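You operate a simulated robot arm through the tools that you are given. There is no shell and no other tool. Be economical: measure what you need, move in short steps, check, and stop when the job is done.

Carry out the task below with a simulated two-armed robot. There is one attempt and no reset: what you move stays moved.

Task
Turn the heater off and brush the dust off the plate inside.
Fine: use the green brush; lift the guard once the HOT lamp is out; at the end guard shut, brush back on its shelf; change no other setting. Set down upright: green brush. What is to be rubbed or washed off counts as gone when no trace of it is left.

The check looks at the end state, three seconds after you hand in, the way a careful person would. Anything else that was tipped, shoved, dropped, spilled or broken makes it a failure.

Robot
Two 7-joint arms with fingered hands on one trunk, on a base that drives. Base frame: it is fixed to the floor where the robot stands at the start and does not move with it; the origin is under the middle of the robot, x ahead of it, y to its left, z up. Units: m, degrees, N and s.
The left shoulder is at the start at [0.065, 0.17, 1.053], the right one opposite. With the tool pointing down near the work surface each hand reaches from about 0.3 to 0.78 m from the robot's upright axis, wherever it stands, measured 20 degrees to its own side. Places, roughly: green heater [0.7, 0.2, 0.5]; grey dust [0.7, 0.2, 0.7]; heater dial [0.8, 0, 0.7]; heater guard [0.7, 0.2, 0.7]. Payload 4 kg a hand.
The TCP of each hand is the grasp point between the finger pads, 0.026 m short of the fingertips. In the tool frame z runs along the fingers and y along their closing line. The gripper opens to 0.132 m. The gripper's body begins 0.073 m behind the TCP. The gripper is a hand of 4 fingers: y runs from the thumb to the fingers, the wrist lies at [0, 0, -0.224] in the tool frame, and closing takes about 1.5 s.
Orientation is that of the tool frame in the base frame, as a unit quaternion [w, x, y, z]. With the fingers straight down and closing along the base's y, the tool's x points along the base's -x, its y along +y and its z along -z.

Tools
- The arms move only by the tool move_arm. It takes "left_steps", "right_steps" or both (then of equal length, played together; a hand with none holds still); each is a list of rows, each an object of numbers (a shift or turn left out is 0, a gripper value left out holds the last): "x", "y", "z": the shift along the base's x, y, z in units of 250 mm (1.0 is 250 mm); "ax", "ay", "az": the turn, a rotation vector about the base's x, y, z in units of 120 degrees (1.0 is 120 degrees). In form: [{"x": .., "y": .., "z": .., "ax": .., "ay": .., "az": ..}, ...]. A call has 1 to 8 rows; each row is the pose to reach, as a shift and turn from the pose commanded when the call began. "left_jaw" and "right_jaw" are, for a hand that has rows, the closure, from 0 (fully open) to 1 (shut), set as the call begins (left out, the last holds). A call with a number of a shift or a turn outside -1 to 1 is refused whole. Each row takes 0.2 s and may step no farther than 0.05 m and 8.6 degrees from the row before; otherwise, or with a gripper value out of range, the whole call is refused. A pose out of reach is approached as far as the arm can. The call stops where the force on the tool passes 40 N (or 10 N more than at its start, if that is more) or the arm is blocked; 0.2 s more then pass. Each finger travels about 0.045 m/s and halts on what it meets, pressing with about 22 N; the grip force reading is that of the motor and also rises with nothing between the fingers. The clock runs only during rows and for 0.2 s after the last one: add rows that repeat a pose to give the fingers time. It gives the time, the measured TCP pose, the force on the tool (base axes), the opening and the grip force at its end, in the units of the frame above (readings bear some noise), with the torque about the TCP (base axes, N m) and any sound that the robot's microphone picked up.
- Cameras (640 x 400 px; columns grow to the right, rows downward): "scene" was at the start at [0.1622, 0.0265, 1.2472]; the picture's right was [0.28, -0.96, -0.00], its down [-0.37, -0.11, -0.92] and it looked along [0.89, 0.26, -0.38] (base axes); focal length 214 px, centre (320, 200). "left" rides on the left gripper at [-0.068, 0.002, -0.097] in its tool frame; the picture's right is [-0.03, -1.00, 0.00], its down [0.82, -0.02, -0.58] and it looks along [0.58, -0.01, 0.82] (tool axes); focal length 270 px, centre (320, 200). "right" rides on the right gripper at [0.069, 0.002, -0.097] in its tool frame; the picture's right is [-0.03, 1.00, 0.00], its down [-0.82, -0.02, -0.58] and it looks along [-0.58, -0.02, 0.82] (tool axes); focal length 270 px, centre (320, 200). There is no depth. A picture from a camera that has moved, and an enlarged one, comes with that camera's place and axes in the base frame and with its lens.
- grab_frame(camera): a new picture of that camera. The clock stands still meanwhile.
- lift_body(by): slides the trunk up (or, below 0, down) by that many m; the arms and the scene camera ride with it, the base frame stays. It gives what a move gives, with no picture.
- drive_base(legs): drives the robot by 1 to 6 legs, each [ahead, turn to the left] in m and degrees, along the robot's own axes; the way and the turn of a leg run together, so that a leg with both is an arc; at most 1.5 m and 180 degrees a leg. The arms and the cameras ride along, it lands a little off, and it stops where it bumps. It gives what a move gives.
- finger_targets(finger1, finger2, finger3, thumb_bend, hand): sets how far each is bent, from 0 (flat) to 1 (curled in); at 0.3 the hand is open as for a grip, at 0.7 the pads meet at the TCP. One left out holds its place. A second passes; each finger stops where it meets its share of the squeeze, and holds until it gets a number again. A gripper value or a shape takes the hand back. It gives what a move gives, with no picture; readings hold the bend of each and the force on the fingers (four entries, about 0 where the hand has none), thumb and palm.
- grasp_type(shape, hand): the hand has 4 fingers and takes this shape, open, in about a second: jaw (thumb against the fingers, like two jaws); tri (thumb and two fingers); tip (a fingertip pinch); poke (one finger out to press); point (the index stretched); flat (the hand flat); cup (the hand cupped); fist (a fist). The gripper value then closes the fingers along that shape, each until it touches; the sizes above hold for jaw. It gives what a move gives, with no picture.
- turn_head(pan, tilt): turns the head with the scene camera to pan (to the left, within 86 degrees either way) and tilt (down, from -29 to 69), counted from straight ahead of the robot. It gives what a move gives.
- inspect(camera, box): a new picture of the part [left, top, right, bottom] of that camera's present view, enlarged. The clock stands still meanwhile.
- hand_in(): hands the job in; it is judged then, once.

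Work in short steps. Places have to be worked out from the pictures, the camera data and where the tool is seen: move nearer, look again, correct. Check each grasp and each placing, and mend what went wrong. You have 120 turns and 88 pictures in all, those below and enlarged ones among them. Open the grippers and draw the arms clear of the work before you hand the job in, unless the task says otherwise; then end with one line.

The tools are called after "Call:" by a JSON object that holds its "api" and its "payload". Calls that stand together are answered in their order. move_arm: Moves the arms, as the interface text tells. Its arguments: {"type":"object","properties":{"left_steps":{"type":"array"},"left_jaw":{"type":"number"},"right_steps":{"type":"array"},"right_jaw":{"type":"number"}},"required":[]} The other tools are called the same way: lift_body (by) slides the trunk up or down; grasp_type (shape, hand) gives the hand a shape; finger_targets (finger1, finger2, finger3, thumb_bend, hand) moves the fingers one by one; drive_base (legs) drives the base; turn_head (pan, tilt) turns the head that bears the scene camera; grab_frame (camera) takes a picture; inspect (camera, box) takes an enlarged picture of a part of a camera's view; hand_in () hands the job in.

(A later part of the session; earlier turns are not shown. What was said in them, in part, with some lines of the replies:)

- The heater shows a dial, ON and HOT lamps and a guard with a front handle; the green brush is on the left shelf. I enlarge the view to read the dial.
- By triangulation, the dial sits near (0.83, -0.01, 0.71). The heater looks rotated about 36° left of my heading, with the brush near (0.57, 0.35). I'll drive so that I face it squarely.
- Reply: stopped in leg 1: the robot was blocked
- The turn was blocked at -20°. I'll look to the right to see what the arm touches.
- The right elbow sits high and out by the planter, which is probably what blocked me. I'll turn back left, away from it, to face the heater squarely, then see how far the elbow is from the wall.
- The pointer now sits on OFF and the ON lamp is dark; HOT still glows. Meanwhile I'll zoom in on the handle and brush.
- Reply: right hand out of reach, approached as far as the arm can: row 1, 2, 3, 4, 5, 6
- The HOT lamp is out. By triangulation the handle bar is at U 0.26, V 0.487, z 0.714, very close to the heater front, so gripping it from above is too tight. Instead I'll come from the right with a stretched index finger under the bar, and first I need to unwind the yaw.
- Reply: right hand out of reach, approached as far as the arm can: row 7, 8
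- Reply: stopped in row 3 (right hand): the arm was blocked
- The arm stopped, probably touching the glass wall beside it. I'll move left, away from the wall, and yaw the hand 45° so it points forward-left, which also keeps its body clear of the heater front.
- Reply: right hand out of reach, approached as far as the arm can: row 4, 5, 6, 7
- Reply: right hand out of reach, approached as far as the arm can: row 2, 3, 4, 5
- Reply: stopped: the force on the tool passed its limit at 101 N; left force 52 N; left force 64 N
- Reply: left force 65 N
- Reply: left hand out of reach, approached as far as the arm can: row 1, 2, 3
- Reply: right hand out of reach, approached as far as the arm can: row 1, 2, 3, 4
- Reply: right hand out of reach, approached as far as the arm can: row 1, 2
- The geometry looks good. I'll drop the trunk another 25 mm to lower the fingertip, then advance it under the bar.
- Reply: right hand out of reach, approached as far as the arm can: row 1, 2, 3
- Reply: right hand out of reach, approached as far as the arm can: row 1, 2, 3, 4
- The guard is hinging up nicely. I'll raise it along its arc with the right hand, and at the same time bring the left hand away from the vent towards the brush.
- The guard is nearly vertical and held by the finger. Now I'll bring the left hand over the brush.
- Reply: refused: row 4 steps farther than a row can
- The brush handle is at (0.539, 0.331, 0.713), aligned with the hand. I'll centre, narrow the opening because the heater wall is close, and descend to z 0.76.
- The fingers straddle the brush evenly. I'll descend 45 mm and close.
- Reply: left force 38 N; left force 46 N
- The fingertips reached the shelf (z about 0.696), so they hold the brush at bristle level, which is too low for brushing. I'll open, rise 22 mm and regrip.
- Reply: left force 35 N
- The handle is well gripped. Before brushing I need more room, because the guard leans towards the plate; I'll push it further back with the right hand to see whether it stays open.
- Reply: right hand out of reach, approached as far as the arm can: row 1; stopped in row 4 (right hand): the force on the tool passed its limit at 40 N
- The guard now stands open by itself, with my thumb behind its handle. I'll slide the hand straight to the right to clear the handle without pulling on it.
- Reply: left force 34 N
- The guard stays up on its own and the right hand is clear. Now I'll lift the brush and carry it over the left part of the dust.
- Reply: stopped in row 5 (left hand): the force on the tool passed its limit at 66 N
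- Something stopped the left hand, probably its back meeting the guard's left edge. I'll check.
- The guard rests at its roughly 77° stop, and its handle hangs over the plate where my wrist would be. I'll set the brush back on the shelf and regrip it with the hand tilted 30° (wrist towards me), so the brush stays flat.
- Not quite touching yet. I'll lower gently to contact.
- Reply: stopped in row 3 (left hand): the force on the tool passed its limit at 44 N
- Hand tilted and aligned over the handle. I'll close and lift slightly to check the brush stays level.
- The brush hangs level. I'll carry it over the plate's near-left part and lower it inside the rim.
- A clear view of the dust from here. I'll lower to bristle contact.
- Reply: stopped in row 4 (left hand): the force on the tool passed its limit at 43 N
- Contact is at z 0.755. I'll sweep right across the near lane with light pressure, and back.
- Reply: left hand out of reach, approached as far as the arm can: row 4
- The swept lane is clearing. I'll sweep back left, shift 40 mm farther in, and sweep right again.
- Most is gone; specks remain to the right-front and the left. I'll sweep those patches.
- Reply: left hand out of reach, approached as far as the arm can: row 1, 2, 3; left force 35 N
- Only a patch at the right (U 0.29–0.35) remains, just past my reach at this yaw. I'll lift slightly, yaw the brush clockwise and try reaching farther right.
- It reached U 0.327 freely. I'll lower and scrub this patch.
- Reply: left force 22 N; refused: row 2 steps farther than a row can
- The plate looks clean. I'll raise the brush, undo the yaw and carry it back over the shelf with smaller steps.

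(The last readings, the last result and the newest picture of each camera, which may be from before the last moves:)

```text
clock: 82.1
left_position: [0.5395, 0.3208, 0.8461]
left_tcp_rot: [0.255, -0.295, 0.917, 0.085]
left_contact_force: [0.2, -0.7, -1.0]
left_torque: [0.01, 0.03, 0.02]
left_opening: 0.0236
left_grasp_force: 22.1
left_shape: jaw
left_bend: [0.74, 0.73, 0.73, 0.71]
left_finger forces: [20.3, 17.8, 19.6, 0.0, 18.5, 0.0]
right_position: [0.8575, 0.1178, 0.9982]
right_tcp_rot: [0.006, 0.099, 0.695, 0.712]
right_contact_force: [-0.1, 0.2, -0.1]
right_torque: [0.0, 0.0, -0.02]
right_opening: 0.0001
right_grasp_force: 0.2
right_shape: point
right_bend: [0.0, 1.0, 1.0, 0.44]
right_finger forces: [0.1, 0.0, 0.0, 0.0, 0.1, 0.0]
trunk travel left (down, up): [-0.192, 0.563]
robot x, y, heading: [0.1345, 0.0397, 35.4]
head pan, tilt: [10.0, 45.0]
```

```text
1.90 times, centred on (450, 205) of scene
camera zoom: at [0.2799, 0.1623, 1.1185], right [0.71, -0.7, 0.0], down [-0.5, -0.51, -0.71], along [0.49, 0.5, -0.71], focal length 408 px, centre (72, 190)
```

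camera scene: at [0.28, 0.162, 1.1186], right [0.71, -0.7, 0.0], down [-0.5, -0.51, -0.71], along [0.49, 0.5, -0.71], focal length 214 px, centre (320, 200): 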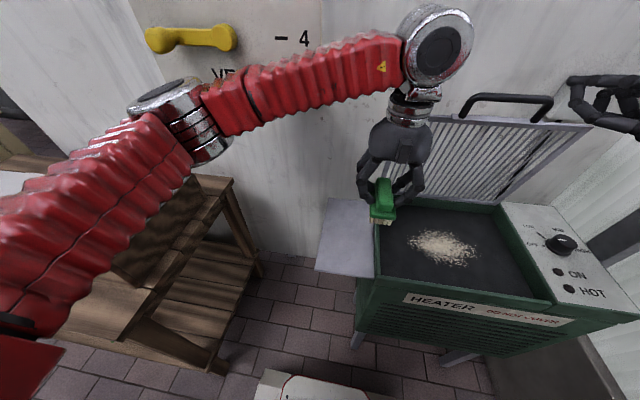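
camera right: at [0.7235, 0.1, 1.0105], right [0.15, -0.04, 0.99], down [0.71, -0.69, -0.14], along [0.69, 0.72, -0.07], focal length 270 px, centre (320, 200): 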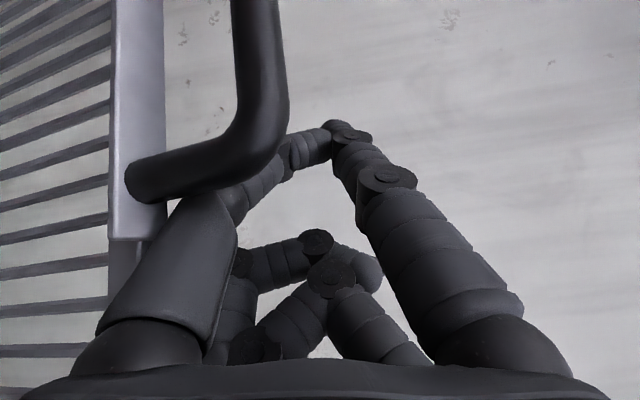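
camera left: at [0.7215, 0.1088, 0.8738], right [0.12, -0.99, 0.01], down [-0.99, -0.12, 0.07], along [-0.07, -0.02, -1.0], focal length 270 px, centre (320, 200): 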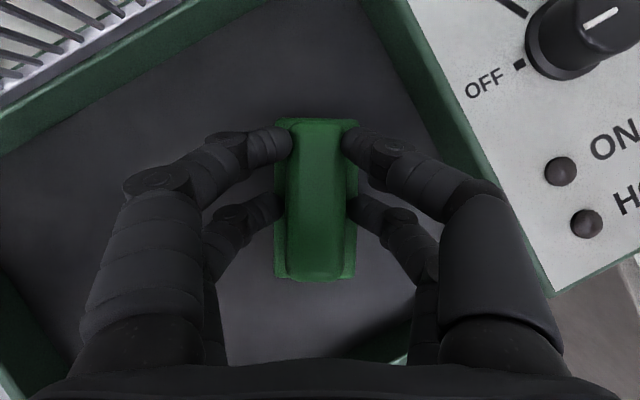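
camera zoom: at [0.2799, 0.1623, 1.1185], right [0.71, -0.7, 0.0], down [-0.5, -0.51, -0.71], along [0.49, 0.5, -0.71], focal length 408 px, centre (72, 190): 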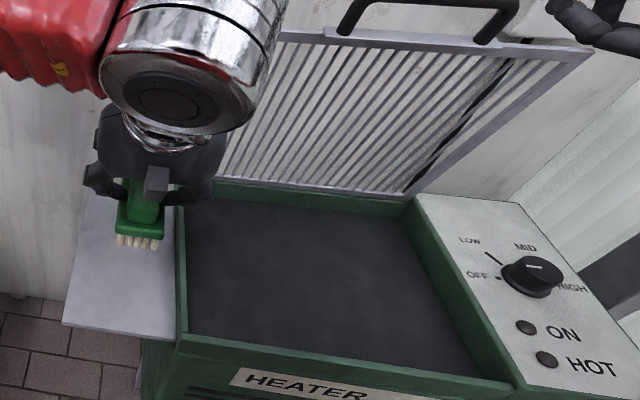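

The plate is clean. I'll lower the brush onto the shelf at its old spot.

Call:
{"api": "move_arm", "payload": {"left_steps": [{"y": 0.016, "z": -0.12}, {"y": 0.016, "z": -0.24}, {"y": 0.016, "z": -0.32}, {"y": 0.016, "z": -0.336}, {"y": 0.016, "z": -0.35}, {"y": 0.016, "z": -0.362}]}}

Call:
{"api": "move_arm", "payload": {"left_steps": [{}, {}, {}, {}], "left_jaw": 0.55}}

Call:
{"api": "grab_frame", "payload": {"camera": "left"}}

```text
clock: 83.6
left_position: [0.5421, 0.3281, 0.763]
left_tcp_rot: [0.262, -0.293, 0.916, 0.083]
left_contact_force: [-1.6, -0.9, 17.6]
left_torque: [0.32, -0.48, -0.05]
left_opening: 0.0248
left_grasp_force: 22.9
left_shape: jaw
left_bend: [0.75, 0.73, 0.73, 0.71]
left_finger forces: [26.5, 17.8, 18.3, 0.0, 29.9, 0.2]
right_position: [0.8573, 0.1186, 0.9987]
right_tcp_rot: [0.006, 0.099, 0.695, 0.713]
right_contact_force: [-0.1, -0.6, 0.8]
right_torque: [0.04, -0.03, 0.0]
right_opening: 0.0003
right_grasp_force: 0.0
right_shape: point
right_bend: [0.0, 1.0, 1.0, 0.44]
right_finger forces: [0.1, 0.0, 0.1, 0.0, 0.1, 0.0]
trunk travel left (down, up): [-0.192, 0.563]
robot x, y, heading: [0.1341, 0.035, 35.5]
head pan, tilt: [10.0, 45.0]
stopped in row 6 (left hand): the force on the tool passed its limit at 41 N (the readings are from after the stop); the commanded pose is now the measured one
```

```text
clock: 84.6
left_position: [0.5405, 0.3283, 0.7579]
left_tcp_rot: [0.258, -0.294, 0.917, 0.084]
left_contact_force: [0.1, -0.1, 0.5]
left_torque: [0.03, 0.01, 0.0]
left_opening: 0.0594
left_grasp_force: 0.0
left_shape: jaw
left_bend: [0.73, 0.73, 0.73, 0.7]
left_finger forces: [0.0, 0.0, 0.0, 0.0, 0.0, 0.0]
right_position: [0.8571, 0.1179, 0.9977]
right_tcp_rot: [0.006, 0.1, 0.694, 0.712]
right_contact_force: [0.5, -0.2, -0.6]
right_torque: [0.04, 0.01, 0.01]
right_opening: 0.0001
right_grasp_force: 0.0
right_shape: point
right_bend: [0.0, 1.0, 1.0, 0.44]
right_finger forces: [0.0, 0.0, 0.1, 0.0, 0.0, 0.0]
trunk travel left (down, up): [-0.192, 0.563]
robot x, y, heading: [0.1347, 0.0427, 35.8]
head pan, tilt: [10.0, 45.0]
```

```text
9 pictures are left
camera left: at [0.5483, 0.3348, 0.8765], right [0.6, -0.8, 0.01], down [-0.8, -0.6, 0.07], along [-0.05, -0.05, -1.0], focal length 270 px, centre (320, 200)
```

left: 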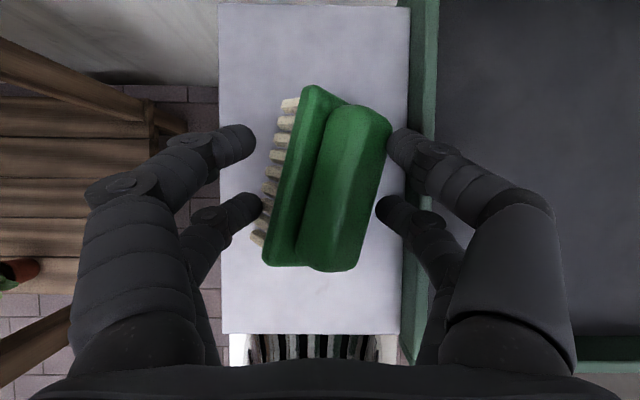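

The brush had rolled in the grip and now lies on its side, bristles towards the left. I'll right it by gripping it end to end with the hand yawed and rolling it 90°; first I back off and reorient.

Call:
{"api": "move_arm", "payload": {"left_steps": [{}, {"z": 0.05}, {"z": 0.2}, {"z": 0.36}, {"z": 0.5, "ax": -0.037, "ay": 0.051}, {"z": 0.54, "ax": -0.073, "ay": 0.102}, {"z": 0.54, "ax": -0.11, "ay": 0.152}, {"z": 0.54, "ax": -0.146, "ay": 0.203}], "left_jaw": 0.45}}

Call:
{"api": "move_arm", "payload": {"left_steps": [{"az": 0.068}, {"az": 0.136}, {"az": 0.204}, {"az": 0.272}, {"az": 0.34}, {"az": 0.408}, {"az": 0.476}, {"az": 0.544}], "left_jaw": 0.0}}

Call:
{"api": "grab_frame", "payload": {"camera": "left"}}

```text
clock: 86.4
left_position: [0.5405, 0.3293, 0.894]
left_tcp_rot: [0.012, -0.305, 0.952, 0.002]
left_contact_force: [-0.2, -0.2, 0.1]
left_torque: [0.02, -0.01, -0.01]
left_opening: 0.0723
left_grasp_force: 0.1
left_shape: jaw
left_bend: [0.72, 0.72, 0.72, 0.7]
left_finger forces: [0.1, 0.0, 0.0, 0.0, 0.0, 0.0]
right_position: [0.857, 0.1184, 0.9975]
right_tcp_rot: [0.006, 0.1, 0.695, 0.712]
right_contact_force: [0.1, -0.2, -1.0]
right_torque: [-0.01, -0.02, 0.0]
right_opening: 0.0001
right_grasp_force: 0.1
right_shape: point
right_bend: [0.0, 1.0, 1.0, 0.44]
right_finger forces: [0.0, 0.0, 0.0, 0.0, 0.1, 0.0]
trunk travel left (down, up): [-0.192, 0.563]
robot x, y, heading: [0.1332, 0.0409, 35.4]
head pan, tilt: [10.0, 45.0]
```

```text
clock: 88.2
left_position: [0.542, 0.327, 0.8934]
left_tcp_rot: [-0.008, 0.771, -0.637, -0.009]
left_contact_force: [-0.1, 0.0, 0.4]
left_torque: [-0.02, 0.01, -0.02]
left_opening: 0.1319
left_grasp_force: 0.1
left_shape: jaw
left_bend: [0.3, 0.3, 0.3, 0.3]
left_finger forces: [0.1, 0.1, 0.1, 0.0, 0.1, 0.0]
right_position: [0.8575, 0.1179, 0.9971]
right_tcp_rot: [0.006, 0.099, 0.694, 0.713]
right_contact_force: [-0.7, -0.7, -0.5]
right_torque: [-0.03, -0.03, 0.04]
right_opening: 0.0
right_grasp_force: 0.1
right_shape: point
right_bend: [0.0, 1.0, 1.0, 0.44]
right_finger forces: [0.0, 0.1, 0.1, 0.0, 0.0, 0.0]
trunk travel left (down, up): [-0.192, 0.563]
robot x, y, heading: [0.1313, 0.0413, 35.8]
head pan, tilt: [10.0, 45.0]
```

```text
8 pictures are left
camera left: at [0.5294, 0.3923, 0.9927], right [0.98, 0.21, 0.0], down [0.18, -0.81, 0.56], along [0.12, -0.54, -0.83], focal length 270 px, centre (320, 200)
```

left: 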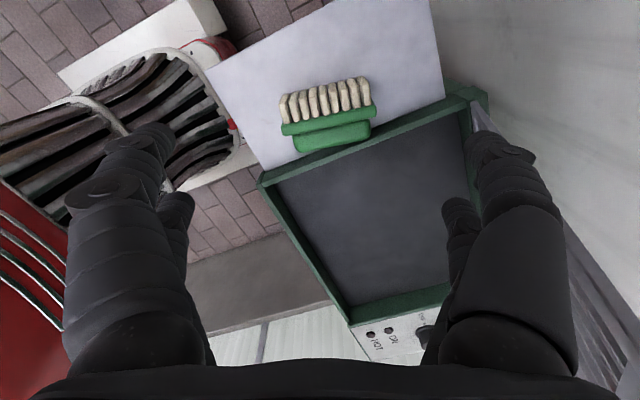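

The brush lies roughly under the hand. I'll yaw 13° more, shift slightly, descend to z 0.80 and look again.

Call:
{"api": "move_arm", "payload": {"left_steps": [{"x": 0.02, "y": -0.01, "z": -0.1, "az": 0.054}, {"x": 0.04, "y": -0.02, "z": -0.24, "az": 0.108}, {"x": 0.04, "y": -0.02, "z": -0.38, "az": 0.108}]}}

Call:
{"api": "grab_frame", "payload": {"camera": "left"}}

```text
clock: 89.0
left_position: [0.5488, 0.3245, 0.7963]
left_tcp_rot: [-0.007, 0.838, -0.545, -0.011]
left_contact_force: [-0.4, 0.3, 0.5]
left_torque: [0.03, 0.0, 0.04]
left_opening: 0.1319
left_grasp_force: 0.1
left_shape: jaw
left_bend: [0.3, 0.3, 0.3, 0.3]
left_finger forces: [0.0, 0.1, 0.1, 0.1, 0.0, 0.0]
right_position: [0.8569, 0.1179, 0.9972]
right_tcp_rot: [0.006, 0.1, 0.695, 0.712]
right_contact_force: [-0.4, 0.3, 0.0]
right_torque: [-0.03, -0.02, -0.01]
right_opening: 0.0
right_grasp_force: 0.1
right_shape: point
right_bend: [0.0, 1.0, 1.0, 0.44]
right_finger forces: [0.0, 0.0, 0.0, 0.0, 0.0, 0.0]
trunk travel left (down, up): [-0.192, 0.563]
robot x, y, heading: [0.1313, 0.0408, 35.6]
head pan, tilt: [10.0, 45.0]
```

```text
7 pictures are left
camera left: at [0.5226, 0.3848, 0.8947], right [0.9, 0.43, 0.0], down [0.35, -0.75, 0.56], along [0.24, -0.5, -0.83], focal length 270 px, centre (320, 200)
```

left: 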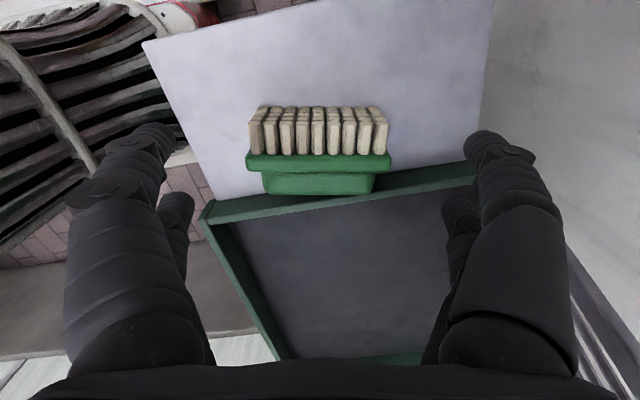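

The brush is aligned with the closing line. I'll shift 8 mm towards it (the heater wall limits more), descend and close on its ends.

Call:
{"api": "move_arm", "payload": {"left_steps": [{"x": 0.014, "y": -0.029, "z": -0.1}, {"x": 0.014, "y": -0.029, "z": -0.2}, {"x": 0.014, "y": -0.029, "z": -0.268}]}}

Call:
{"api": "move_arm", "payload": {"left_steps": [{}, {}, {}, {}, {}, {}], "left_jaw": 1.0}}

```text
clock: 89.8
left_position: [0.5556, 0.3186, 0.7326]
left_tcp_rot: [-0.007, 0.838, -0.546, -0.01]
left_contact_force: [-0.3, 0.1, -0.6]
left_torque: [-0.01, -0.02, -0.01]
left_opening: 0.1317
left_grasp_force: 0.0
left_shape: jaw
left_bend: [0.3, 0.3, 0.3, 0.3]
left_finger forces: [0.0, 0.1, 0.1, 0.0, 0.0, 0.0]
right_position: [0.858, 0.1191, 0.9967]
right_tcp_rot: [0.006, 0.098, 0.694, 0.713]
right_contact_force: [0.5, -0.5, 0.1]
right_torque: [-0.01, 0.03, 0.0]
right_opening: 0.0002
right_grasp_force: 0.0
right_shape: point
right_bend: [0.0, 1.0, 1.0, 0.44]
right_finger forces: [0.0, 0.0, 0.0, 0.0, 0.1, 0.1]
trunk travel left (down, up): [-0.192, 0.563]
robot x, y, heading: [0.1309, 0.0418, 35.6]
head pan, tilt: [10.0, 45.0]
```

```text
clock: 91.2
left_position: [0.5553, 0.3181, 0.7312]
left_tcp_rot: [-0.008, 0.837, -0.547, -0.01]
left_contact_force: [0.4, -0.6, -0.5]
left_torque: [-0.05, 0.0, -0.01]
left_opening: 0.0762
left_grasp_force: 22.2
left_shape: jaw
left_bend: [0.71, 0.72, 0.72, 0.7]
left_finger forces: [19.8, 19.9, 19.5, 0.0, 20.3, 0.0]
right_position: [0.8571, 0.1188, 0.997]
right_tcp_rot: [0.006, 0.099, 0.694, 0.713]
right_contact_force: [-0.1, 0.3, 0.8]
right_torque: [-0.01, 0.01, -0.01]
right_opening: 0.0
right_grasp_force: 0.1
right_shape: point
right_bend: [0.0, 1.0, 1.0, 0.44]
right_finger forces: [0.0, 0.0, 0.0, 0.1, 0.1, 0.0]
trunk travel left (down, up): [-0.192, 0.563]
robot x, y, heading: [0.1327, 0.0387, 35.6]
head pan, tilt: [10.0, 45.0]
```

All four fingers hold it. I'll lift, move slightly left and start rolling the bristles downwards.

Call:
{"api": "move_arm", "payload": {"left_steps": [{"z": 0.12}, {"z": 0.24, "x": -0.03, "y": 0.04}, {"z": 0.36, "x": -0.06, "y": 0.08}]}}

Call:
{"api": "move_arm", "payload": {"left_steps": [{"ax": -0.06, "ay": -0.0287}, {"ax": -0.12, "ay": -0.0574}, {"ax": -0.18, "ay": -0.086}, {"ax": -0.24, "ay": -0.115}, {"ax": -0.3, "ay": -0.143}, {"ax": -0.36, "ay": -0.172}, {"ax": -0.42, "ay": -0.2}, {"ax": -0.48, "ay": -0.229}]}}

Call:
{"api": "grab_frame", "payload": {"camera": "scene"}}

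```text
clock: 92.0
left_position: [0.5406, 0.3396, 0.824]
left_tcp_rot: [-0.008, 0.837, -0.547, -0.012]
left_contact_force: [-0.4, 0.2, -1.4]
left_torque: [0.0, 0.0, -0.01]
left_opening: 0.0763
left_grasp_force: 21.9
left_shape: jaw
left_bend: [0.71, 0.72, 0.72, 0.7]
left_finger forces: [19.9, 19.9, 19.6, 0.0, 20.2, 0.1]
right_position: [0.8571, 0.1183, 0.998]
right_tcp_rot: [0.006, 0.099, 0.694, 0.713]
right_contact_force: [-0.6, -1.1, 0.0]
right_torque: [-0.03, 0.04, 0.0]
right_opening: 0.0
right_grasp_force: 0.0
right_shape: point
right_bend: [0.0, 1.0, 1.0, 0.44]
right_finger forces: [0.0, 0.1, 0.0, 0.1, 0.0, 0.1]
trunk travel left (down, up): [-0.192, 0.563]
robot x, y, heading: [0.1321, 0.0408, 35.7]
head pan, tilt: [10.0, 45.0]
```

```text
clock: 94.0
left_position: [0.5504, 0.3371, 0.8596]
left_tcp_rot: [0.23, 0.712, -0.487, 0.451]
left_contact_force: [0.2, 0.5, -0.6]
left_torque: [-0.03, 0.04, -0.05]
left_opening: 0.076
left_grasp_force: 22.3
left_shape: jaw
left_bend: [0.71, 0.72, 0.72, 0.7]
left_finger forces: [20.0, 20.0, 19.5, 0.0, 20.2, 0.1]
right_position: [0.8603, 0.1059, 0.9994]
right_tcp_rot: [0.008, 0.099, 0.689, 0.718]
right_contact_force: [0.2, -0.4, -0.7]
right_torque: [0.0, 0.0, -0.02]
right_opening: 0.0002
right_grasp_force: 0.0
right_shape: point
right_bend: [0.0, 1.0, 1.0, 0.44]
right_finger forces: [0.0, 0.1, 0.0, 0.1, 0.0, 0.0]
trunk travel left (down, up): [-0.192, 0.563]
robot x, y, heading: [0.1366, 0.0399, 34.9]
head pan, tilt: [10.0, 45.0]
stopped in row 8 (left hand): the arm was blocked; the commanded pose is now the measured one
```

```text
6 pictures are left
camera scene: at [0.2864, 0.1482, 1.1203], right [0.7, -0.71, -0.01], down [-0.5, -0.49, -0.71], along [0.5, 0.51, -0.7], focal length 214 px, centre (320, 200)
```

scene: 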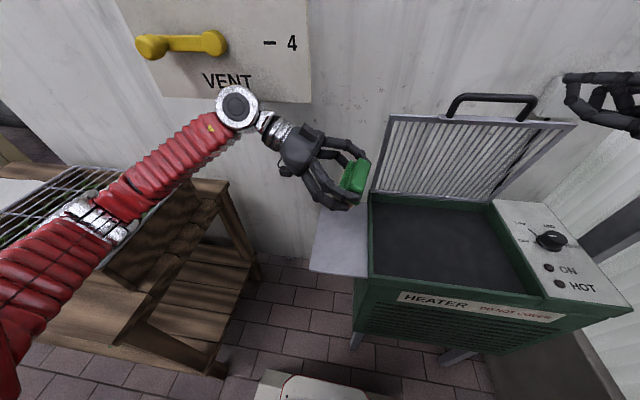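

The brush is rolled about 61°, but the left elbow got low near the bench and blocked. I'll raise the trunk 0.1 m to clear the elbow, then take a look at the bench side.

Call:
{"api": "lift_body", "payload": {"by": 0.1}}

Call:
{"api": "turn_head", "payload": {"pan": 35, "tilt": 40}}

Call:
{"api": "grab_frame", "payload": {"camera": "scene"}}

```text
clock: 95.3
left_position: [0.5418, 0.3344, 0.9205]
left_tcp_rot: [0.263, 0.717, -0.478, 0.435]
left_contact_force: [-0.6, -0.6, -1.6]
left_torque: [-0.01, 0.01, -0.01]
left_opening: 0.0762
left_grasp_force: 22.2
left_shape: jaw
left_bend: [0.71, 0.72, 0.72, 0.7]
left_finger forces: [20.1, 20.2, 19.9, 0.1, 20.4, 0.1]
right_position: [0.8599, 0.1171, 1.0971]
right_tcp_rot: [0.009, 0.1, 0.694, 0.713]
right_contact_force: [-0.4, -0.9, -0.9]
right_torque: [-0.03, 0.02, 0.05]
right_opening: 0.0
right_grasp_force: 0.0
right_shape: point
right_bend: [0.0, 1.0, 1.0, 0.44]
right_finger forces: [0.0, 0.0, 0.1, 0.0, 0.0, 0.0]
trunk travel left (down, up): [-0.292, 0.463]
robot x, y, heading: [0.1359, 0.0428, 35.0]
head pan, tilt: [10.0, 45.0]
```

```text
clock: 96.2
left_position: [0.542, 0.3342, 0.92]
left_tcp_rot: [0.263, 0.717, -0.478, 0.433]
left_contact_force: [1.0, 0.2, -1.4]
left_torque: [0.0, -0.01, 0.0]
left_opening: 0.076
left_grasp_force: 22.2
left_shape: jaw
left_bend: [0.71, 0.72, 0.72, 0.7]
left_finger forces: [20.1, 20.2, 19.8, 0.1, 20.4, 0.0]
right_position: [0.8607, 0.1156, 1.0986]
right_tcp_rot: [0.009, 0.1, 0.694, 0.713]
right_contact_force: [-0.5, 0.6, 0.1]
right_torque: [0.0, -0.01, -0.03]
right_opening: 0.0
right_grasp_force: 0.1
right_shape: point
right_bend: [0.0, 1.0, 1.0, 0.44]
right_finger forces: [0.0, 0.0, 0.1, 0.0, 0.1, 0.0]
trunk travel left (down, up): [-0.292, 0.463]
robot x, y, heading: [0.1369, 0.0414, 34.8]
head pan, tilt: [35.0, 40.0]
```

```text
5 pictures are left
camera scene: at [0.2226, 0.1611, 1.2294], right [0.94, -0.35, 0.0], down [-0.22, -0.6, -0.77], along [0.26, 0.72, -0.64], focal length 214 px, centre (320, 200)
```

scene: 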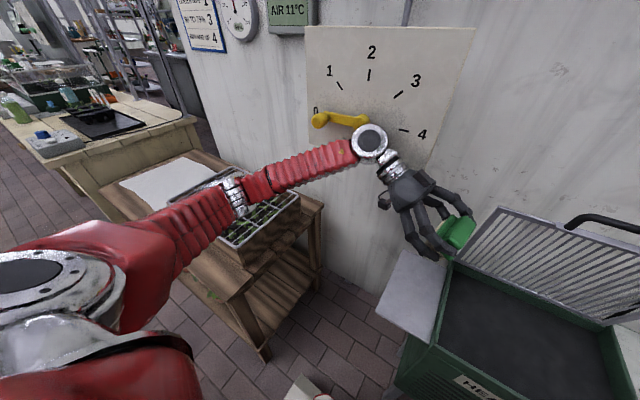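

The tray and vent lever look undisturbed. I'll raise the trunk a bit more so the elbow stays high, then lower the brush towards the shelf with the arm.

Call:
{"api": "lift_body", "payload": {"by": 0.08}}

Call:
{"api": "move_arm", "payload": {"left_steps": [{"z": -0.14}, {"z": -0.28}, {"z": -0.42}, {"z": -0.56}, {"z": -0.7}, {"z": -0.82}, {"z": -0.9}]}}

```text
clock: 96.8
left_position: [0.5354, 0.3264, 0.9638]
left_tcp_rot: [0.259, 0.708, -0.491, 0.436]
left_contact_force: [-0.8, -1.0, 0.2]
left_torque: [0.04, -0.03, -0.01]
left_opening: 0.076
left_grasp_force: 22.0
left_shape: jaw
left_bend: [0.71, 0.72, 0.72, 0.7]
left_finger forces: [20.5, 20.5, 20.0, 0.0, 20.8, 0.0]
right_position: [0.8524, 0.1169, 1.138]
right_tcp_rot: [0.013, 0.095, 0.693, 0.715]
right_contact_force: [-0.9, 0.2, -0.5]
right_torque: [0.03, 0.03, -0.05]
right_opening: 0.0
right_grasp_force: 0.2
right_shape: point
right_bend: [0.0, 1.0, 1.0, 0.44]
right_finger forces: [0.0, 0.1, 0.0, 0.1, 0.0, 0.0]
trunk travel left (down, up): [-0.32, 0.435]
robot x, y, heading: [0.1339, 0.045, 34.7]
head pan, tilt: [35.0, 40.0]
stopped: the force on the tool passed its limit at 46 N (the readings are from after the stop); the commanded pose is now the measured one
```

```text
clock: 98.4
left_position: [0.541, 0.3287, 0.7332]
left_tcp_rot: [0.261, 0.71, -0.489, 0.435]
left_contact_force: [-1.3, 1.6, 8.7]
left_torque: [-0.23, 0.33, -0.06]
left_opening: 0.0756
left_grasp_force: 21.7
left_shape: jaw
left_bend: [0.71, 0.72, 0.72, 0.7]
left_finger forces: [21.2, 20.7, 21.1, 0.1, 20.9, 0.1]
right_position: [0.8587, 0.1169, 1.1316]
right_tcp_rot: [0.011, 0.098, 0.692, 0.715]
right_contact_force: [0.7, 0.5, 0.9]
right_torque: [-0.01, -0.02, 0.01]
right_opening: 0.0
right_grasp_force: 0.1
right_shape: point
right_bend: [0.0, 1.0, 1.0, 0.44]
right_finger forces: [0.0, 0.0, 0.0, 0.1, 0.0, 0.0]
trunk travel left (down, up): [-0.32, 0.435]
robot x, y, heading: [0.1371, 0.0446, 34.8]
head pan, tilt: [35.0, 40.0]
```

The brush touches the shelf, tilted about 29°. I'll roll it the remaining angle.

Call:
{"api": "move_arm", "payload": {"left_steps": [{"z": 0.01, "ax": -0.06, "ay": -0.0287}, {"z": 0.01, "ax": -0.12, "ay": -0.0574}, {"z": 0.01, "ax": -0.18, "ay": -0.086}]}}

Call:
{"api": "inspect", "payload": {"camera": "scene", "box": [290, 20, 640, 300]}}

```text
clock: 99.2
left_position: [0.5407, 0.3299, 0.7332]
left_tcp_rot: [0.345, 0.608, -0.419, 0.58]
left_contact_force: [0.4, -1.2, -1.0]
left_torque: [0.01, 0.03, 0.01]
left_opening: 0.0757
left_grasp_force: 22.1
left_shape: jaw
left_bend: [0.71, 0.72, 0.72, 0.7]
left_finger forces: [20.7, 21.3, 20.6, 0.0, 21.5, 0.1]
right_position: [0.8584, 0.1169, 1.1312]
right_tcp_rot: [0.01, 0.097, 0.693, 0.714]
right_contact_force: [0.4, -0.3, 0.3]
right_torque: [0.0, 0.01, 0.0]
right_opening: 0.0
right_grasp_force: 0.1
right_shape: point
right_bend: [0.0, 1.0, 1.0, 0.44]
right_finger forces: [0.0, 0.0, 0.0, 0.0, 0.0, 0.0]
trunk travel left (down, up): [-0.32, 0.435]
robot x, y, heading: [0.1351, 0.0413, 34.8]
head pan, tilt: [35.0, 40.0]
```

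```text
1.43 times, centred on (465, 160) of scene
camera zoom: at [0.2148, 0.157, 1.2578], right [0.94, -0.35, 0.0], down [-0.22, -0.6, -0.77], along [0.26, 0.72, -0.64], focal length 306 px, centre (113, 257)
```

zoom: 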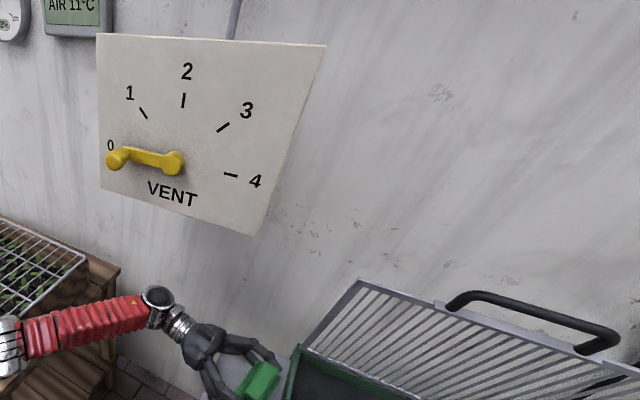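

The vent is at 0 and the brush's handle is up. I'll lower to contact and release.

Call:
{"api": "move_arm", "payload": {"left_steps": [{"z": -0.012}, {"z": -0.024}, {"z": -0.036}, {"z": -0.048}, {"z": -0.06}, {"z": -0.072}]}}

```text
clock: 100.8
left_position: [0.5425, 0.3263, 0.7245]
left_tcp_rot: [0.349, 0.602, -0.417, 0.584]
left_contact_force: [-6.3, 0.3, 13.2]
left_torque: [-0.3, 0.86, -0.22]
left_opening: 0.0757
left_grasp_force: 21.8
left_shape: jaw
left_bend: [0.71, 0.72, 0.72, 0.7]
left_finger forces: [31.4, 22.2, 19.8, 0.0, 20.3, 0.1]
right_position: [0.8591, 0.1158, 1.1302]
right_tcp_rot: [0.01, 0.098, 0.693, 0.714]
right_contact_force: [0.3, -0.1, 0.3]
right_torque: [0.01, 0.0, -0.01]
right_opening: 0.0
right_grasp_force: 0.0
right_shape: point
right_bend: [0.0, 1.0, 1.0, 0.44]
right_finger forces: [0.0, 0.0, 0.0, 0.0, 0.1, 0.0]
trunk travel left (down, up): [-0.32, 0.435]
robot x, y, heading: [0.1359, 0.0383, 34.7]
head pan, tilt: [35.0, 40.0]
stopped in row 6 (left hand): the force on the tool passed its limit at 41 N (the readings are from after the stop); the commanded pose is now the measured one
```

Seated. I'll open fully and look before withdrawing.

Call:
{"api": "move_arm", "payload": {"left_steps": [{}, {}, {}, {}, {}, {}], "left_jaw": 0.15}}

Call:
{"api": "move_arm", "payload": {"left_steps": [{"z": 0.04}, {"z": 0.14}, {"z": 0.28}, {"z": 0.44}, {"z": 0.6}]}}

Call:
{"api": "turn_head", "payload": {"pan": 0, "tilt": 40}}

Call:
{"api": "grab_frame", "payload": {"camera": "scene"}}

```text
clock: 102.2
left_position: [0.543, 0.3291, 0.7246]
left_tcp_rot: [0.347, 0.604, -0.416, 0.585]
left_contact_force: [2.7, 6.8, 23.7]
left_torque: [-0.56, 0.96, -0.2]
left_opening: 0.1097
left_grasp_force: 0.0
left_shape: jaw
left_bend: [0.63, 0.54, 0.54, 0.38]
left_finger forces: [23.6, 0.0, 0.1, 0.0, 0.1, 0.0]
right_position: [0.8581, 0.1161, 1.1312]
right_tcp_rot: [0.01, 0.098, 0.693, 0.715]
right_contact_force: [-0.4, 0.9, 0.7]
right_torque: [0.01, -0.01, 0.01]
right_opening: 0.0
right_grasp_force: 0.0
right_shape: point
right_bend: [0.0, 1.0, 1.0, 0.44]
right_finger forces: [0.0, 0.2, 0.0, 0.0, 0.1, 0.0]
trunk travel left (down, up): [-0.32, 0.435]
robot x, y, heading: [0.1354, 0.0411, 34.8]
head pan, tilt: [35.0, 40.0]
```

```text
clock: 103.4
left_position: [0.5396, 0.3278, 0.8752]
left_tcp_rot: [0.348, 0.604, -0.417, 0.583]
left_contact_force: [-0.4, 0.1, -0.4]
left_torque: [0.01, -0.02, 0.0]
left_opening: 0.1119
left_grasp_force: 0.0
left_shape: jaw
left_bend: [0.54, 0.54, 0.54, 0.38]
left_finger forces: [0.1, 0.0, 0.0, 0.1, 0.0, 0.1]
right_position: [0.8586, 0.1162, 1.1312]
right_tcp_rot: [0.011, 0.097, 0.692, 0.715]
right_contact_force: [-1.1, -0.3, 0.7]
right_torque: [0.01, 0.03, -0.03]
right_opening: 0.0003
right_grasp_force: 0.0
right_shape: point
right_bend: [0.0, 1.0, 1.0, 0.44]
right_finger forces: [0.1, 0.1, 0.0, 0.0, 0.0, 0.0]
trunk travel left (down, up): [-0.32, 0.435]
robot x, y, heading: [0.1368, 0.0412, 34.7]
head pan, tilt: [35.0, 40.0]
```

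```text
clock: 104.4
left_position: [0.5407, 0.3305, 0.8737]
left_tcp_rot: [0.348, 0.604, -0.419, 0.582]
left_contact_force: [0.3, -0.4, 0.9]
left_torque: [0.0, 0.04, 0.02]
left_opening: 0.1119
left_grasp_force: 0.1
left_shape: jaw
left_bend: [0.54, 0.54, 0.54, 0.38]
left_finger forces: [0.0, 0.0, 0.1, 0.1, 0.0, 0.0]
right_position: [0.8592, 0.1152, 1.1306]
right_tcp_rot: [0.01, 0.098, 0.694, 0.713]
right_contact_force: [0.1, -0.2, 0.0]
right_torque: [0.01, 0.0, 0.01]
right_opening: 0.0001
right_grasp_force: 0.0
right_shape: point
right_bend: [0.0, 1.0, 1.0, 0.44]
right_finger forces: [0.0, 0.0, 0.0, 0.0, 0.0, 0.1]
trunk travel left (down, up): [-0.32, 0.435]
robot x, y, heading: [0.1326, 0.0396, 34.8]
head pan, tilt: [0.0, 40.0]
```

```text
3 pictures are left
camera scene: at [0.2551, 0.1258, 1.2579], right [0.57, -0.82, 0.0], down [-0.53, -0.37, -0.77], along [0.63, 0.44, -0.64], focal length 214 px, centre (320, 200)
```

scene: 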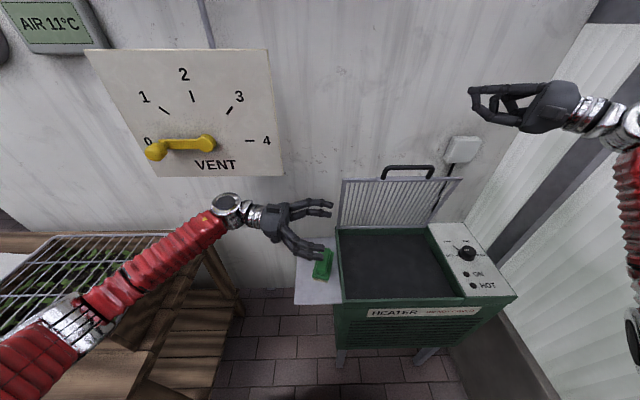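

The brush stands upright on its shelf and the guard is still up. Now I'll bring the right hand back from the wall and turn it tool-down, so its fingers can pull the guard forward from behind.

Call:
{"api": "move_arm", "payload": {"right_steps": [{"x": -0.165, "y": 0.012}, {"x": -0.33, "y": 0.025}, {"x": -0.495, "y": 0.037}, {"x": -0.66, "y": 0.05}, {"x": -0.825, "y": 0.062}, {"x": -0.99, "y": 0.075}]}}

Call:
{"api": "move_arm", "payload": {"right_steps": [{"ax": -0.062, "ay": 0.009}, {"ax": -0.124, "ay": 0.018}, {"ax": -0.186, "ay": 0.027}, {"ax": -0.248, "ay": 0.036}, {"ax": -0.31, "ay": 0.045}, {"ax": -0.372, "ay": 0.054}, {"ax": -0.434, "ay": 0.063}, {"ax": -0.496, "ay": 0.072}]}}

Call:
{"api": "move_arm", "payload": {"right_steps": [{"ax": -0.062, "ay": 0.009}, {"ax": -0.124, "ay": 0.018}, {"ax": -0.186, "ay": 0.027}, {"ax": -0.247, "ay": 0.035}]}}

```text
clock: 105.8
left_position: [0.5401, 0.3298, 0.8752]
left_tcp_rot: [0.347, 0.604, -0.418, 0.583]
left_contact_force: [0.7, -0.4, -0.5]
left_torque: [-0.01, 0.0, 0.01]
left_opening: 0.1121
left_grasp_force: 0.0
left_shape: jaw
left_bend: [0.54, 0.54, 0.54, 0.38]
left_finger forces: [0.1, 0.0, 0.0, 0.0, 0.0, 0.1]
right_position: [0.62, 0.1343, 1.13]
right_tcp_rot: [0.009, 0.098, 0.694, 0.713]
right_contact_force: [-0.5, 0.1, -0.2]
right_torque: [-0.02, -0.01, 0.0]
right_opening: 0.0
right_grasp_force: 0.1
right_shape: point
right_bend: [0.0, 1.0, 1.0, 0.44]
right_finger forces: [0.1, 0.0, 0.1, 0.0, 0.0, 0.1]
right hand out of reach, approached as far as the arm can: row 6
trunk travel left (down, up): [-0.32, 0.435]
robot x, y, heading: [0.1347, 0.043, 35.0]
head pan, tilt: [0.0, 40.0]
```

```text
clock: 107.6
left_position: [0.5408, 0.3309, 0.8749]
left_tcp_rot: [0.347, 0.604, -0.418, 0.583]
left_contact_force: [0.0, -0.4, -0.4]
left_torque: [-0.03, 0.01, 0.0]
left_opening: 0.1118
left_grasp_force: 0.2
left_shape: jaw
left_bend: [0.54, 0.54, 0.54, 0.38]
left_finger forces: [0.0, 0.0, 0.0, 0.0, 0.0, 0.0]
right_position: [0.6166, 0.1358, 1.1311]
right_tcp_rot: [0.008, 0.131, 0.955, 0.266]
right_contact_force: [0.0, -0.6, -0.1]
right_torque: [-0.03, 0.01, -0.02]
right_opening: 0.0
right_grasp_force: 0.1
right_shape: point
right_bend: [0.0, 1.0, 1.0, 0.44]
right_finger forces: [0.1, 0.1, 0.0, 0.1, 0.1, 0.1]
trunk travel left (down, up): [-0.32, 0.435]
robot x, y, heading: [0.1385, 0.0424, 34.7]
head pan, tilt: [0.0, 40.0]
```

```text
clock: 108.6
left_position: [0.5385, 0.3285, 0.8753]
left_tcp_rot: [0.347, 0.604, -0.419, 0.583]
left_contact_force: [0.0, -0.3, 0.0]
left_torque: [0.02, 0.01, -0.03]
left_opening: 0.1118
left_grasp_force: 0.1
left_shape: jaw
left_bend: [0.54, 0.54, 0.54, 0.38]
left_finger forces: [0.1, 0.0, 0.0, 0.1, 0.0, 0.0]
right_position: [0.6154, 0.1359, 1.134]
right_tcp_rot: [0.006, 0.135, 0.991, 0.009]
right_contact_force: [0.5, 0.0, 0.5]
right_torque: [0.03, -0.03, -0.02]
right_opening: 0.0
right_grasp_force: 0.1
right_shape: point
right_bend: [0.0, 1.0, 1.0, 0.44]
right_finger forces: [0.0, 0.0, 0.0, 0.0, 0.0, 0.1]
trunk travel left (down, up): [-0.32, 0.435]
robot x, y, heading: [0.1367, 0.0425, 34.8]
head pan, tilt: [0.0, 40.0]
```

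Tool-down achieved. I'll go over the guard's top and descend behind it with the stretched index.

Call:
{"api": "move_arm", "payload": {"right_steps": [{"x": 0.14, "y": 0.1, "z": 0.03}, {"x": 0.28, "y": 0.2, "z": 0.05}, {"x": 0.42, "y": 0.3, "z": 0.05}, {"x": 0.56, "y": 0.4, "z": 0.05}, {"x": 0.56, "y": 0.4, "z": -0.1}, {"x": 0.56, "y": 0.4, "z": -0.28}, {"x": 0.56, "y": 0.4, "z": -0.46}, {"x": 0.56, "y": 0.4, "z": -0.58}]}}

Call:
{"api": "inspect", "payload": {"camera": "scene", "box": [280, 60, 560, 290]}}

```text
clock: 110.4
left_position: [0.5405, 0.329, 0.8737]
left_tcp_rot: [0.346, 0.605, -0.418, 0.583]
left_contact_force: [0.8, 0.1, -1.0]
left_torque: [-0.03, -0.04, 0.03]
left_opening: 0.1117
left_grasp_force: 0.1
left_shape: jaw
left_bend: [0.54, 0.54, 0.54, 0.38]
left_finger forces: [0.1, 0.1, 0.0, 0.0, 0.1, 0.0]
right_position: [0.7557, 0.2364, 0.9848]
right_tcp_rot: [0.006, 0.134, 0.991, 0.01]
right_contact_force: [0.5, 0.3, -0.4]
right_torque: [0.0, 0.03, 0.0]
right_opening: 0.0002
right_grasp_force: 0.2
right_shape: point
right_bend: [0.0, 1.0, 1.0, 0.44]
right_finger forces: [0.0, 0.0, 0.0, 0.0, 0.1, 0.1]
trunk travel left (down, up): [-0.32, 0.435]
robot x, y, heading: [0.1379, 0.0433, 34.7]
head pan, tilt: [0.0, 40.0]
```

```text
1.74 times, centred on (420, 175) of scene
camera zoom: at [0.2556, 0.1258, 1.2578], right [0.57, -0.82, 0.0], down [-0.53, -0.37, -0.77], along [0.63, 0.44, -0.64], focal length 373 px, centre (146, 244)
```

zoom: 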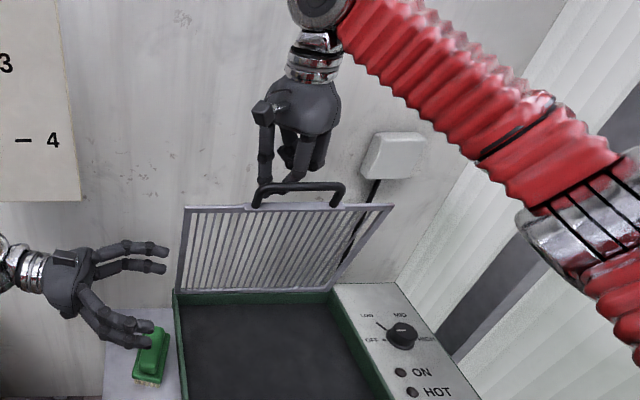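

The hand is neatly behind the guard's handle, and the brush stands upright. I'll pull the guard towards me in an arc.

Call:
{"api": "move_arm", "payload": {"right_steps": [{"x": -0.13, "y": -0.094}, {"x": -0.26, "y": -0.188, "z": -0.02}, {"x": -0.39, "y": -0.282, "z": -0.05}, {"x": -0.52, "y": -0.376, "z": -0.1}, {"x": -0.62, "y": -0.447, "z": -0.18}]}}

```text
clock: 111.6
left_position: [0.5397, 0.3288, 0.8759]
left_tcp_rot: [0.346, 0.605, -0.417, 0.583]
left_contact_force: [-0.4, 0.1, 0.0]
left_torque: [0.02, -0.03, 0.04]
left_opening: 0.112
left_grasp_force: 0.0
left_shape: jaw
left_bend: [0.54, 0.54, 0.54, 0.38]
left_finger forces: [0.0, 0.0, 0.0, 0.0, 0.0, 0.0]
right_position: [0.5962, 0.1223, 0.9422]
right_tcp_rot: [0.006, 0.133, 0.991, 0.009]
right_contact_force: [-0.6, -0.6, 0.5]
right_torque: [0.02, 0.02, 0.04]
right_opening: 0.0
right_grasp_force: 0.1
right_shape: point
right_bend: [0.0, 1.0, 1.0, 0.44]
right_finger forces: [0.0, 0.0, 0.0, 0.0, 0.0, 0.1]
trunk travel left (down, up): [-0.32, 0.435]
robot x, y, heading: [0.1359, 0.042, 34.8]
head pan, tilt: [0.0, 40.0]
```

No resistance, so the guard is following or has dropped. I'll come down over its front edge to press it shut and feel where it is.

Call:
{"api": "move_arm", "payload": {"right_steps": [{"x": -0.03, "y": -0.02, "z": -0.12}, {"x": -0.058, "y": -0.042, "z": -0.26}, {"x": -0.058, "y": -0.042, "z": -0.4}, {"x": -0.058, "y": -0.042, "z": -0.5}, {"x": -0.058, "y": -0.042, "z": -0.56}, {"x": -0.058, "y": -0.042, "z": -0.6}]}}

```text
clock: 112.8
left_position: [0.5398, 0.3273, 0.8755]
left_tcp_rot: [0.347, 0.604, -0.417, 0.584]
left_contact_force: [0.0, 0.7, -0.7]
left_torque: [-0.02, 0.03, 0.01]
left_opening: 0.1121
left_grasp_force: 0.2
left_shape: jaw
left_bend: [0.54, 0.54, 0.54, 0.38]
left_finger forces: [0.1, 0.1, 0.0, 0.1, 0.0, 0.1]
right_position: [0.5741, 0.11, 0.8076]
right_tcp_rot: [-0.005, 0.126, 0.992, 0.003]
right_contact_force: [-17.8, -14.2, 5.8]
right_torque: [-0.32, 0.57, 0.33]
right_opening: 0.0003
right_grasp_force: 0.1
right_shape: point
right_bend: [0.0, 1.0, 1.0, 0.43]
right_finger forces: [54.8, 0.0, 0.0, 0.0, 0.1, 0.1]
trunk travel left (down, up): [-0.32, 0.435]
robot x, y, heading: [0.1356, 0.0416, 34.9]
head pan, tilt: [0.0, 40.0]
stopped in row 5 (right hand): the force on the tool passed its limit at 43 N (the readings are from after the stop); the commanded pose is now the measured one
```

Contact occurs about at the closed guard's height. I'll raise the hand clear and look.

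Call:
{"api": "move_arm", "payload": {"right_steps": [{"z": 0.08}, {"z": 0.22}, {"z": 0.38, "x": -0.03, "y": -0.1}, {"z": 0.52, "x": -0.04, "y": -0.25}, {"z": 0.6, "x": 0.0, "y": -0.42}, {"z": 0.6, "x": 0.04, "y": -0.6}]}}

Call:
{"api": "inspect", "payload": {"camera": "scene", "box": [200, 100, 540, 320]}}

```text
refused: row 4 steps farther than a row can; nothing moved
```

```text
1.82 times, centred on (370, 210) of scene
camera zoom: at [0.2535, 0.1245, 1.258], right [0.57, -0.82, 0.0], down [-0.53, -0.37, -0.77], along [0.63, 0.44, -0.64], focal length 390 px, centre (229, 182)
```

zoom: 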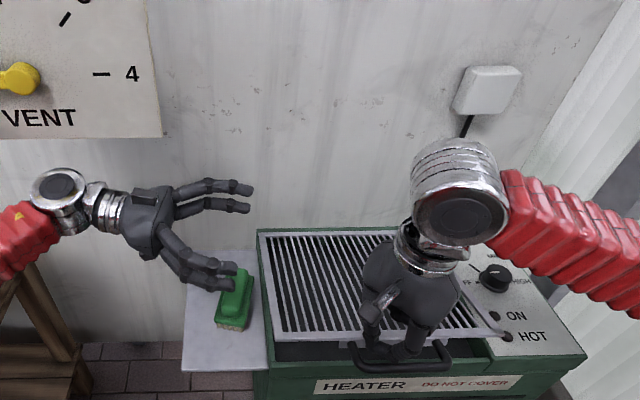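

The guard is almost down, but its front edge is still slightly raised. I'll lift the hand, close the jaw into a blunt tip and press down on the front frame.

Call:
{"api": "move_arm", "payload": {"right_steps": [{"z": 0.12}, {"z": 0.28}, {"z": 0.4}]}}

Call:
{"api": "grasp_type", "payload": {"shape": "jaw", "hand": "right"}}

Call:
{"api": "move_arm", "payload": {"right_steps": [{}, {}, {}, {}, {}, {}, {}, {}], "right_jaw": 1.0}}

Call:
{"api": "move_arm", "payload": {"right_steps": [{"z": -0.14}, {"z": -0.28}, {"z": -0.4}, {"z": -0.46}, {"z": -0.51}, {"z": -0.55}]}}

```text
clock: 113.6
left_position: [0.5398, 0.33, 0.8749]
left_tcp_rot: [0.346, 0.605, -0.417, 0.584]
left_contact_force: [0.6, -1.1, -0.2]
left_torque: [-0.03, -0.02, 0.0]
left_opening: 0.112
left_grasp_force: 0.1
left_shape: jaw
left_bend: [0.54, 0.54, 0.54, 0.38]
left_finger forces: [0.0, 0.0, 0.0, 0.0, 0.1, 0.1]
right_position: [0.5767, 0.1126, 0.9104]
right_tcp_rot: [-0.002, 0.129, 0.992, 0.005]
right_contact_force: [0.3, -0.1, -0.2]
right_torque: [-0.02, -0.01, 0.01]
right_opening: 0.0
right_grasp_force: 0.0
right_shape: point
right_bend: [0.0, 1.0, 1.0, 0.43]
right_finger forces: [0.0, 0.1, 0.1, 0.1, 0.0, 0.0]
trunk travel left (down, up): [-0.32, 0.435]
robot x, y, heading: [0.137, 0.0405, 34.9]
head pan, tilt: [0.0, 40.0]
```

```text
clock: 114.5
left_position: [0.5393, 0.3296, 0.8756]
left_tcp_rot: [0.347, 0.605, -0.417, 0.583]
left_contact_force: [0.1, -0.4, 0.5]
left_torque: [-0.01, 0.01, 0.01]
left_opening: 0.1122
left_grasp_force: 0.1
left_shape: jaw
left_bend: [0.54, 0.54, 0.54, 0.38]
left_finger forces: [0.0, 0.0, 0.1, 0.0, 0.0, 0.1]
right_position: [0.5765, 0.1132, 0.9113]
right_tcp_rot: [-0.001, 0.129, 0.992, 0.006]
right_contact_force: [0.2, 0.6, -0.1]
right_torque: [-0.02, 0.03, -0.04]
right_opening: 0.1316
right_grasp_force: 0.0
right_shape: jaw
right_bend: [0.3, 0.3, 0.3, 0.3]
right_finger forces: [0.1, 0.1, 0.0, 0.0, 0.0, 0.0]
trunk travel left (down, up): [-0.32, 0.435]
robot x, y, heading: [0.132, 0.0416, 34.6]
head pan, tilt: [0.0, 40.0]
```

```text
clock: 116.3
left_position: [0.5396, 0.3295, 0.8751]
left_tcp_rot: [0.347, 0.604, -0.417, 0.583]
left_contact_force: [0.0, 0.2, 0.8]
left_torque: [0.01, 0.0, 0.0]
left_opening: 0.1119
left_grasp_force: 0.0
left_shape: jaw
left_bend: [0.54, 0.54, 0.54, 0.38]
left_finger forces: [0.1, 0.0, 0.0, 0.0, 0.1, 0.0]
right_position: [0.5763, 0.1121, 0.9105]
right_tcp_rot: [-0.002, 0.129, 0.992, 0.005]
right_contact_force: [0.0, 0.0, -0.4]
right_torque: [0.0, 0.01, 0.02]
right_opening: 0.0
right_grasp_force: 12.3
right_shape: jaw
right_bend: [0.61, 0.62, 0.62, 0.7]
right_finger forces: [0.0, 0.0, 0.0, 0.1, 0.0, 0.1]
trunk travel left (down, up): [-0.32, 0.435]
robot x, y, heading: [0.136, 0.0418, 34.8]
head pan, tilt: [0.0, 40.0]
```

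```text
clock: 117.7
left_position: [0.5396, 0.3289, 0.874]
left_tcp_rot: [0.347, 0.604, -0.418, 0.583]
left_contact_force: [-0.8, -0.4, 0.2]
left_torque: [-0.02, 0.02, 0.0]
left_opening: 0.1122
left_grasp_force: 0.0
left_shape: jaw
left_bend: [0.54, 0.54, 0.54, 0.38]
left_finger forces: [0.0, 0.0, 0.0, 0.0, 0.0, 0.0]
right_position: [0.5773, 0.1097, 0.7705]
right_tcp_rot: [-0.002, 0.129, 0.992, 0.005]
right_contact_force: [0.7, 0.4, -0.1]
right_torque: [-0.01, 0.0, 0.0]
right_opening: 0.0
right_grasp_force: 22.1
right_shape: jaw
right_bend: [0.62, 0.63, 0.63, 0.7]
right_finger forces: [0.0, 0.0, 0.0, 0.0, 0.0, 0.0]
trunk travel left (down, up): [-0.32, 0.435]
robot x, y, heading: [0.1335, 0.0421, 35.0]
head pan, tilt: [0.0, 40.0]
```

No contact yet at tip height 0.744, so the guard has likely dropped fully. I'll press a little farther to feel it.

Call:
{"api": "move_arm", "payload": {"right_steps": [{"z": -0.015}, {"z": -0.03}, {"z": -0.045}, {"z": -0.06}]}}

```text
clock: 118.7
left_position: [0.5395, 0.3292, 0.8747]
left_tcp_rot: [0.346, 0.605, -0.417, 0.583]
left_contact_force: [-0.6, 0.7, 0.5]
left_torque: [0.02, 0.01, 0.0]
left_opening: 0.1119
left_grasp_force: 0.0
left_shape: jaw
left_bend: [0.54, 0.54, 0.54, 0.38]
left_finger forces: [0.0, 0.1, 0.0, 0.1, 0.1, 0.0]
right_position: [0.5787, 0.1109, 0.7571]
right_tcp_rot: [-0.001, 0.129, 0.992, 0.004]
right_contact_force: [0.2, -0.2, 0.3]
right_torque: [0.0, 0.01, -0.02]
right_opening: 0.0
right_grasp_force: 22.1
right_shape: jaw
right_bend: [0.62, 0.63, 0.63, 0.7]
right_finger forces: [0.0, 0.1, 0.1, 0.0, 0.1, 0.0]
trunk travel left (down, up): [-0.32, 0.435]
robot x, y, heading: [0.1349, 0.0425, 34.9]
head pan, tilt: [0.0, 40.0]
```

Still no real force, and the guard moves very lightly. I'll continue down until something solid resists.

Call:
{"api": "move_arm", "payload": {"right_steps": [{"z": -0.02}, {"z": -0.04}, {"z": -0.06}, {"z": -0.08}, {"z": -0.1}, {"z": -0.12}]}}

```text
clock: 119.3
left_position: [0.5394, 0.3291, 0.876]
left_tcp_rot: [0.346, 0.604, -0.417, 0.584]
left_contact_force: [-0.2, 0.0, -0.2]
left_torque: [-0.01, 0.0, -0.01]
left_opening: 0.1117
left_grasp_force: 0.1
left_shape: jaw
left_bend: [0.54, 0.54, 0.54, 0.38]
left_finger forces: [0.0, 0.0, 0.0, 0.0, 0.0, 0.1]
right_position: [0.58, 0.1116, 0.7542]
right_tcp_rot: [0.002, 0.128, 0.992, 0.008]
right_contact_force: [-4.4, -6.3, 21.3]
right_torque: [-0.19, 0.29, 0.04]
right_opening: 0.0001
right_grasp_force: 22.3
right_shape: jaw
right_bend: [0.64, 0.63, 0.63, 0.7]
right_finger forces: [0.1, 0.0, 0.1, 0.0, 0.0, 0.0]
trunk travel left (down, up): [-0.32, 0.435]
robot x, y, heading: [0.1322, 0.0389, 34.7]
head pan, tilt: [0.0, 40.0]
stopped in row 3 (right hand): the force on the tool passed its limit at 47 N (the readings are from after the stop); the commanded pose is now the measured one
```

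Solid contact now, with the guard pressed shut. I'll withdraw the right hand up and back, and draw the left hand up and back from the brush.

Call:
{"api": "move_arm", "payload": {"right_steps": [{"z": 0.12}, {"z": 0.28}, {"z": 0.46}, {"z": 0.6, "y": -0.08}, {"z": 0.68, "y": -0.22}, {"z": 0.7, "y": -0.38}], "left_steps": [{"z": 0.1}, {"z": 0.2}, {"z": 0.25, "x": -0.1, "y": -0.07}, {"z": 0.25, "x": -0.22, "y": -0.16}, {"z": 0.25, "x": -0.35, "y": -0.25}, {"z": 0.25, "x": -0.45, "y": -0.32}]}}

Call:
{"api": "grab_frame", "payload": {"camera": "scene"}}

```text
clock: 120.7
left_position: [0.4275, 0.2482, 0.9406]
left_tcp_rot: [0.347, 0.604, -0.417, 0.584]
left_contact_force: [0.6, 0.4, -0.7]
left_torque: [-0.01, 0.0, 0.01]
left_opening: 0.1119
left_grasp_force: 0.1
left_shape: jaw
left_bend: [0.54, 0.54, 0.54, 0.38]
left_finger forces: [0.0, 0.0, 0.1, 0.0, 0.0, 0.1]
right_position: [0.577, 0.0164, 0.9268]
right_tcp_rot: [0.001, 0.13, 0.991, 0.009]
right_contact_force: [-0.3, 0.2, 0.0]
right_torque: [0.01, 0.01, 0.01]
right_opening: 0.0001
right_grasp_force: 21.9
right_shape: jaw
right_bend: [0.63, 0.63, 0.63, 0.7]
right_finger forces: [0.0, 0.0, 0.1, 0.0, 0.1, 0.0]
trunk travel left (down, up): [-0.32, 0.435]
robot x, y, heading: [0.1374, 0.0417, 34.5]
head pan, tilt: [0.0, 40.0]
```

```text
0 pictures are left
camera scene: at [0.2541, 0.1249, 1.2581], right [0.57, -0.82, 0.0], down [-0.53, -0.37, -0.77], along [0.63, 0.44, -0.64], focal length 214 px, centre (320, 200)
```

scene: 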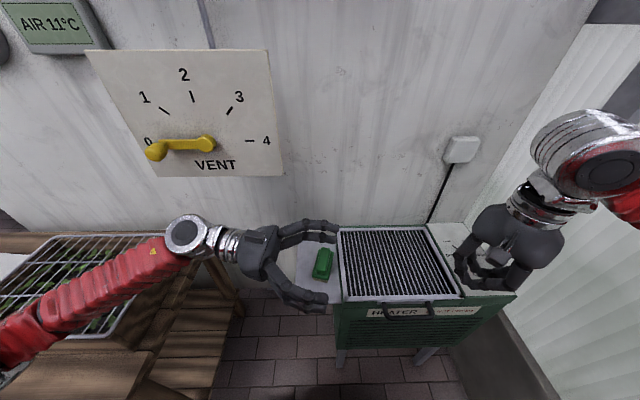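

The guard is shut, the brush is upright on its shelf and the vent is at 0. I'll open the grippers and draw both arms clear.

Call:
{"api": "move_arm", "payload": {"right_steps": [{"z": 0.14}, {"z": 0.3}, {"z": 0.44}, {"z": 0.5}, {"z": 0.5}, {"z": 0.5}], "left_steps": [{"z": 0.06}, {"z": 0.12}, {"z": 0.18}, {"z": 0.22}, {"z": 0.22}, {"z": 0.22}], "right_jaw": 0.0, "left_jaw": 0.0}}

Call:
{"api": "hand_in", "payload": {}}

```text
clock: 122.1
left_position: [0.4277, 0.2504, 0.9944]
left_tcp_rot: [0.347, 0.604, -0.418, 0.583]
left_contact_force: [0.7, -0.1, -0.4]
left_torque: [0.02, -0.03, -0.04]
left_opening: 0.1318
left_grasp_force: 0.0
left_shape: jaw
left_bend: [0.3, 0.3, 0.3, 0.3]
left_finger forces: [0.0, 0.0, 0.1, 0.0, 0.0, 0.0]
right_position: [0.5809, 0.0187, 1.0534]
right_tcp_rot: [0.001, 0.129, 0.992, 0.008]
right_contact_force: [0.4, -0.1, 0.6]
right_torque: [-0.02, 0.02, -0.03]
right_opening: 0.1318
right_grasp_force: 0.0
right_shape: jaw
right_bend: [0.3, 0.3, 0.3, 0.3]
right_finger forces: [0.0, 0.0, 0.1, 0.0, 0.0, 0.1]
trunk travel left (down, up): [-0.32, 0.435]
robot x, y, heading: [0.1358, 0.0432, 34.7]
head pan, tilt: [0.0, 40.0]
```

```text
The job is handed in.
```

The heater is off, the plate looked clean with no dust left, the guard is shut, and the green brush is upright on its shelf. On the way the brush tipped over on the shelf once and I righted it, and my left hand pushed against the vent lever, which still reads 0.
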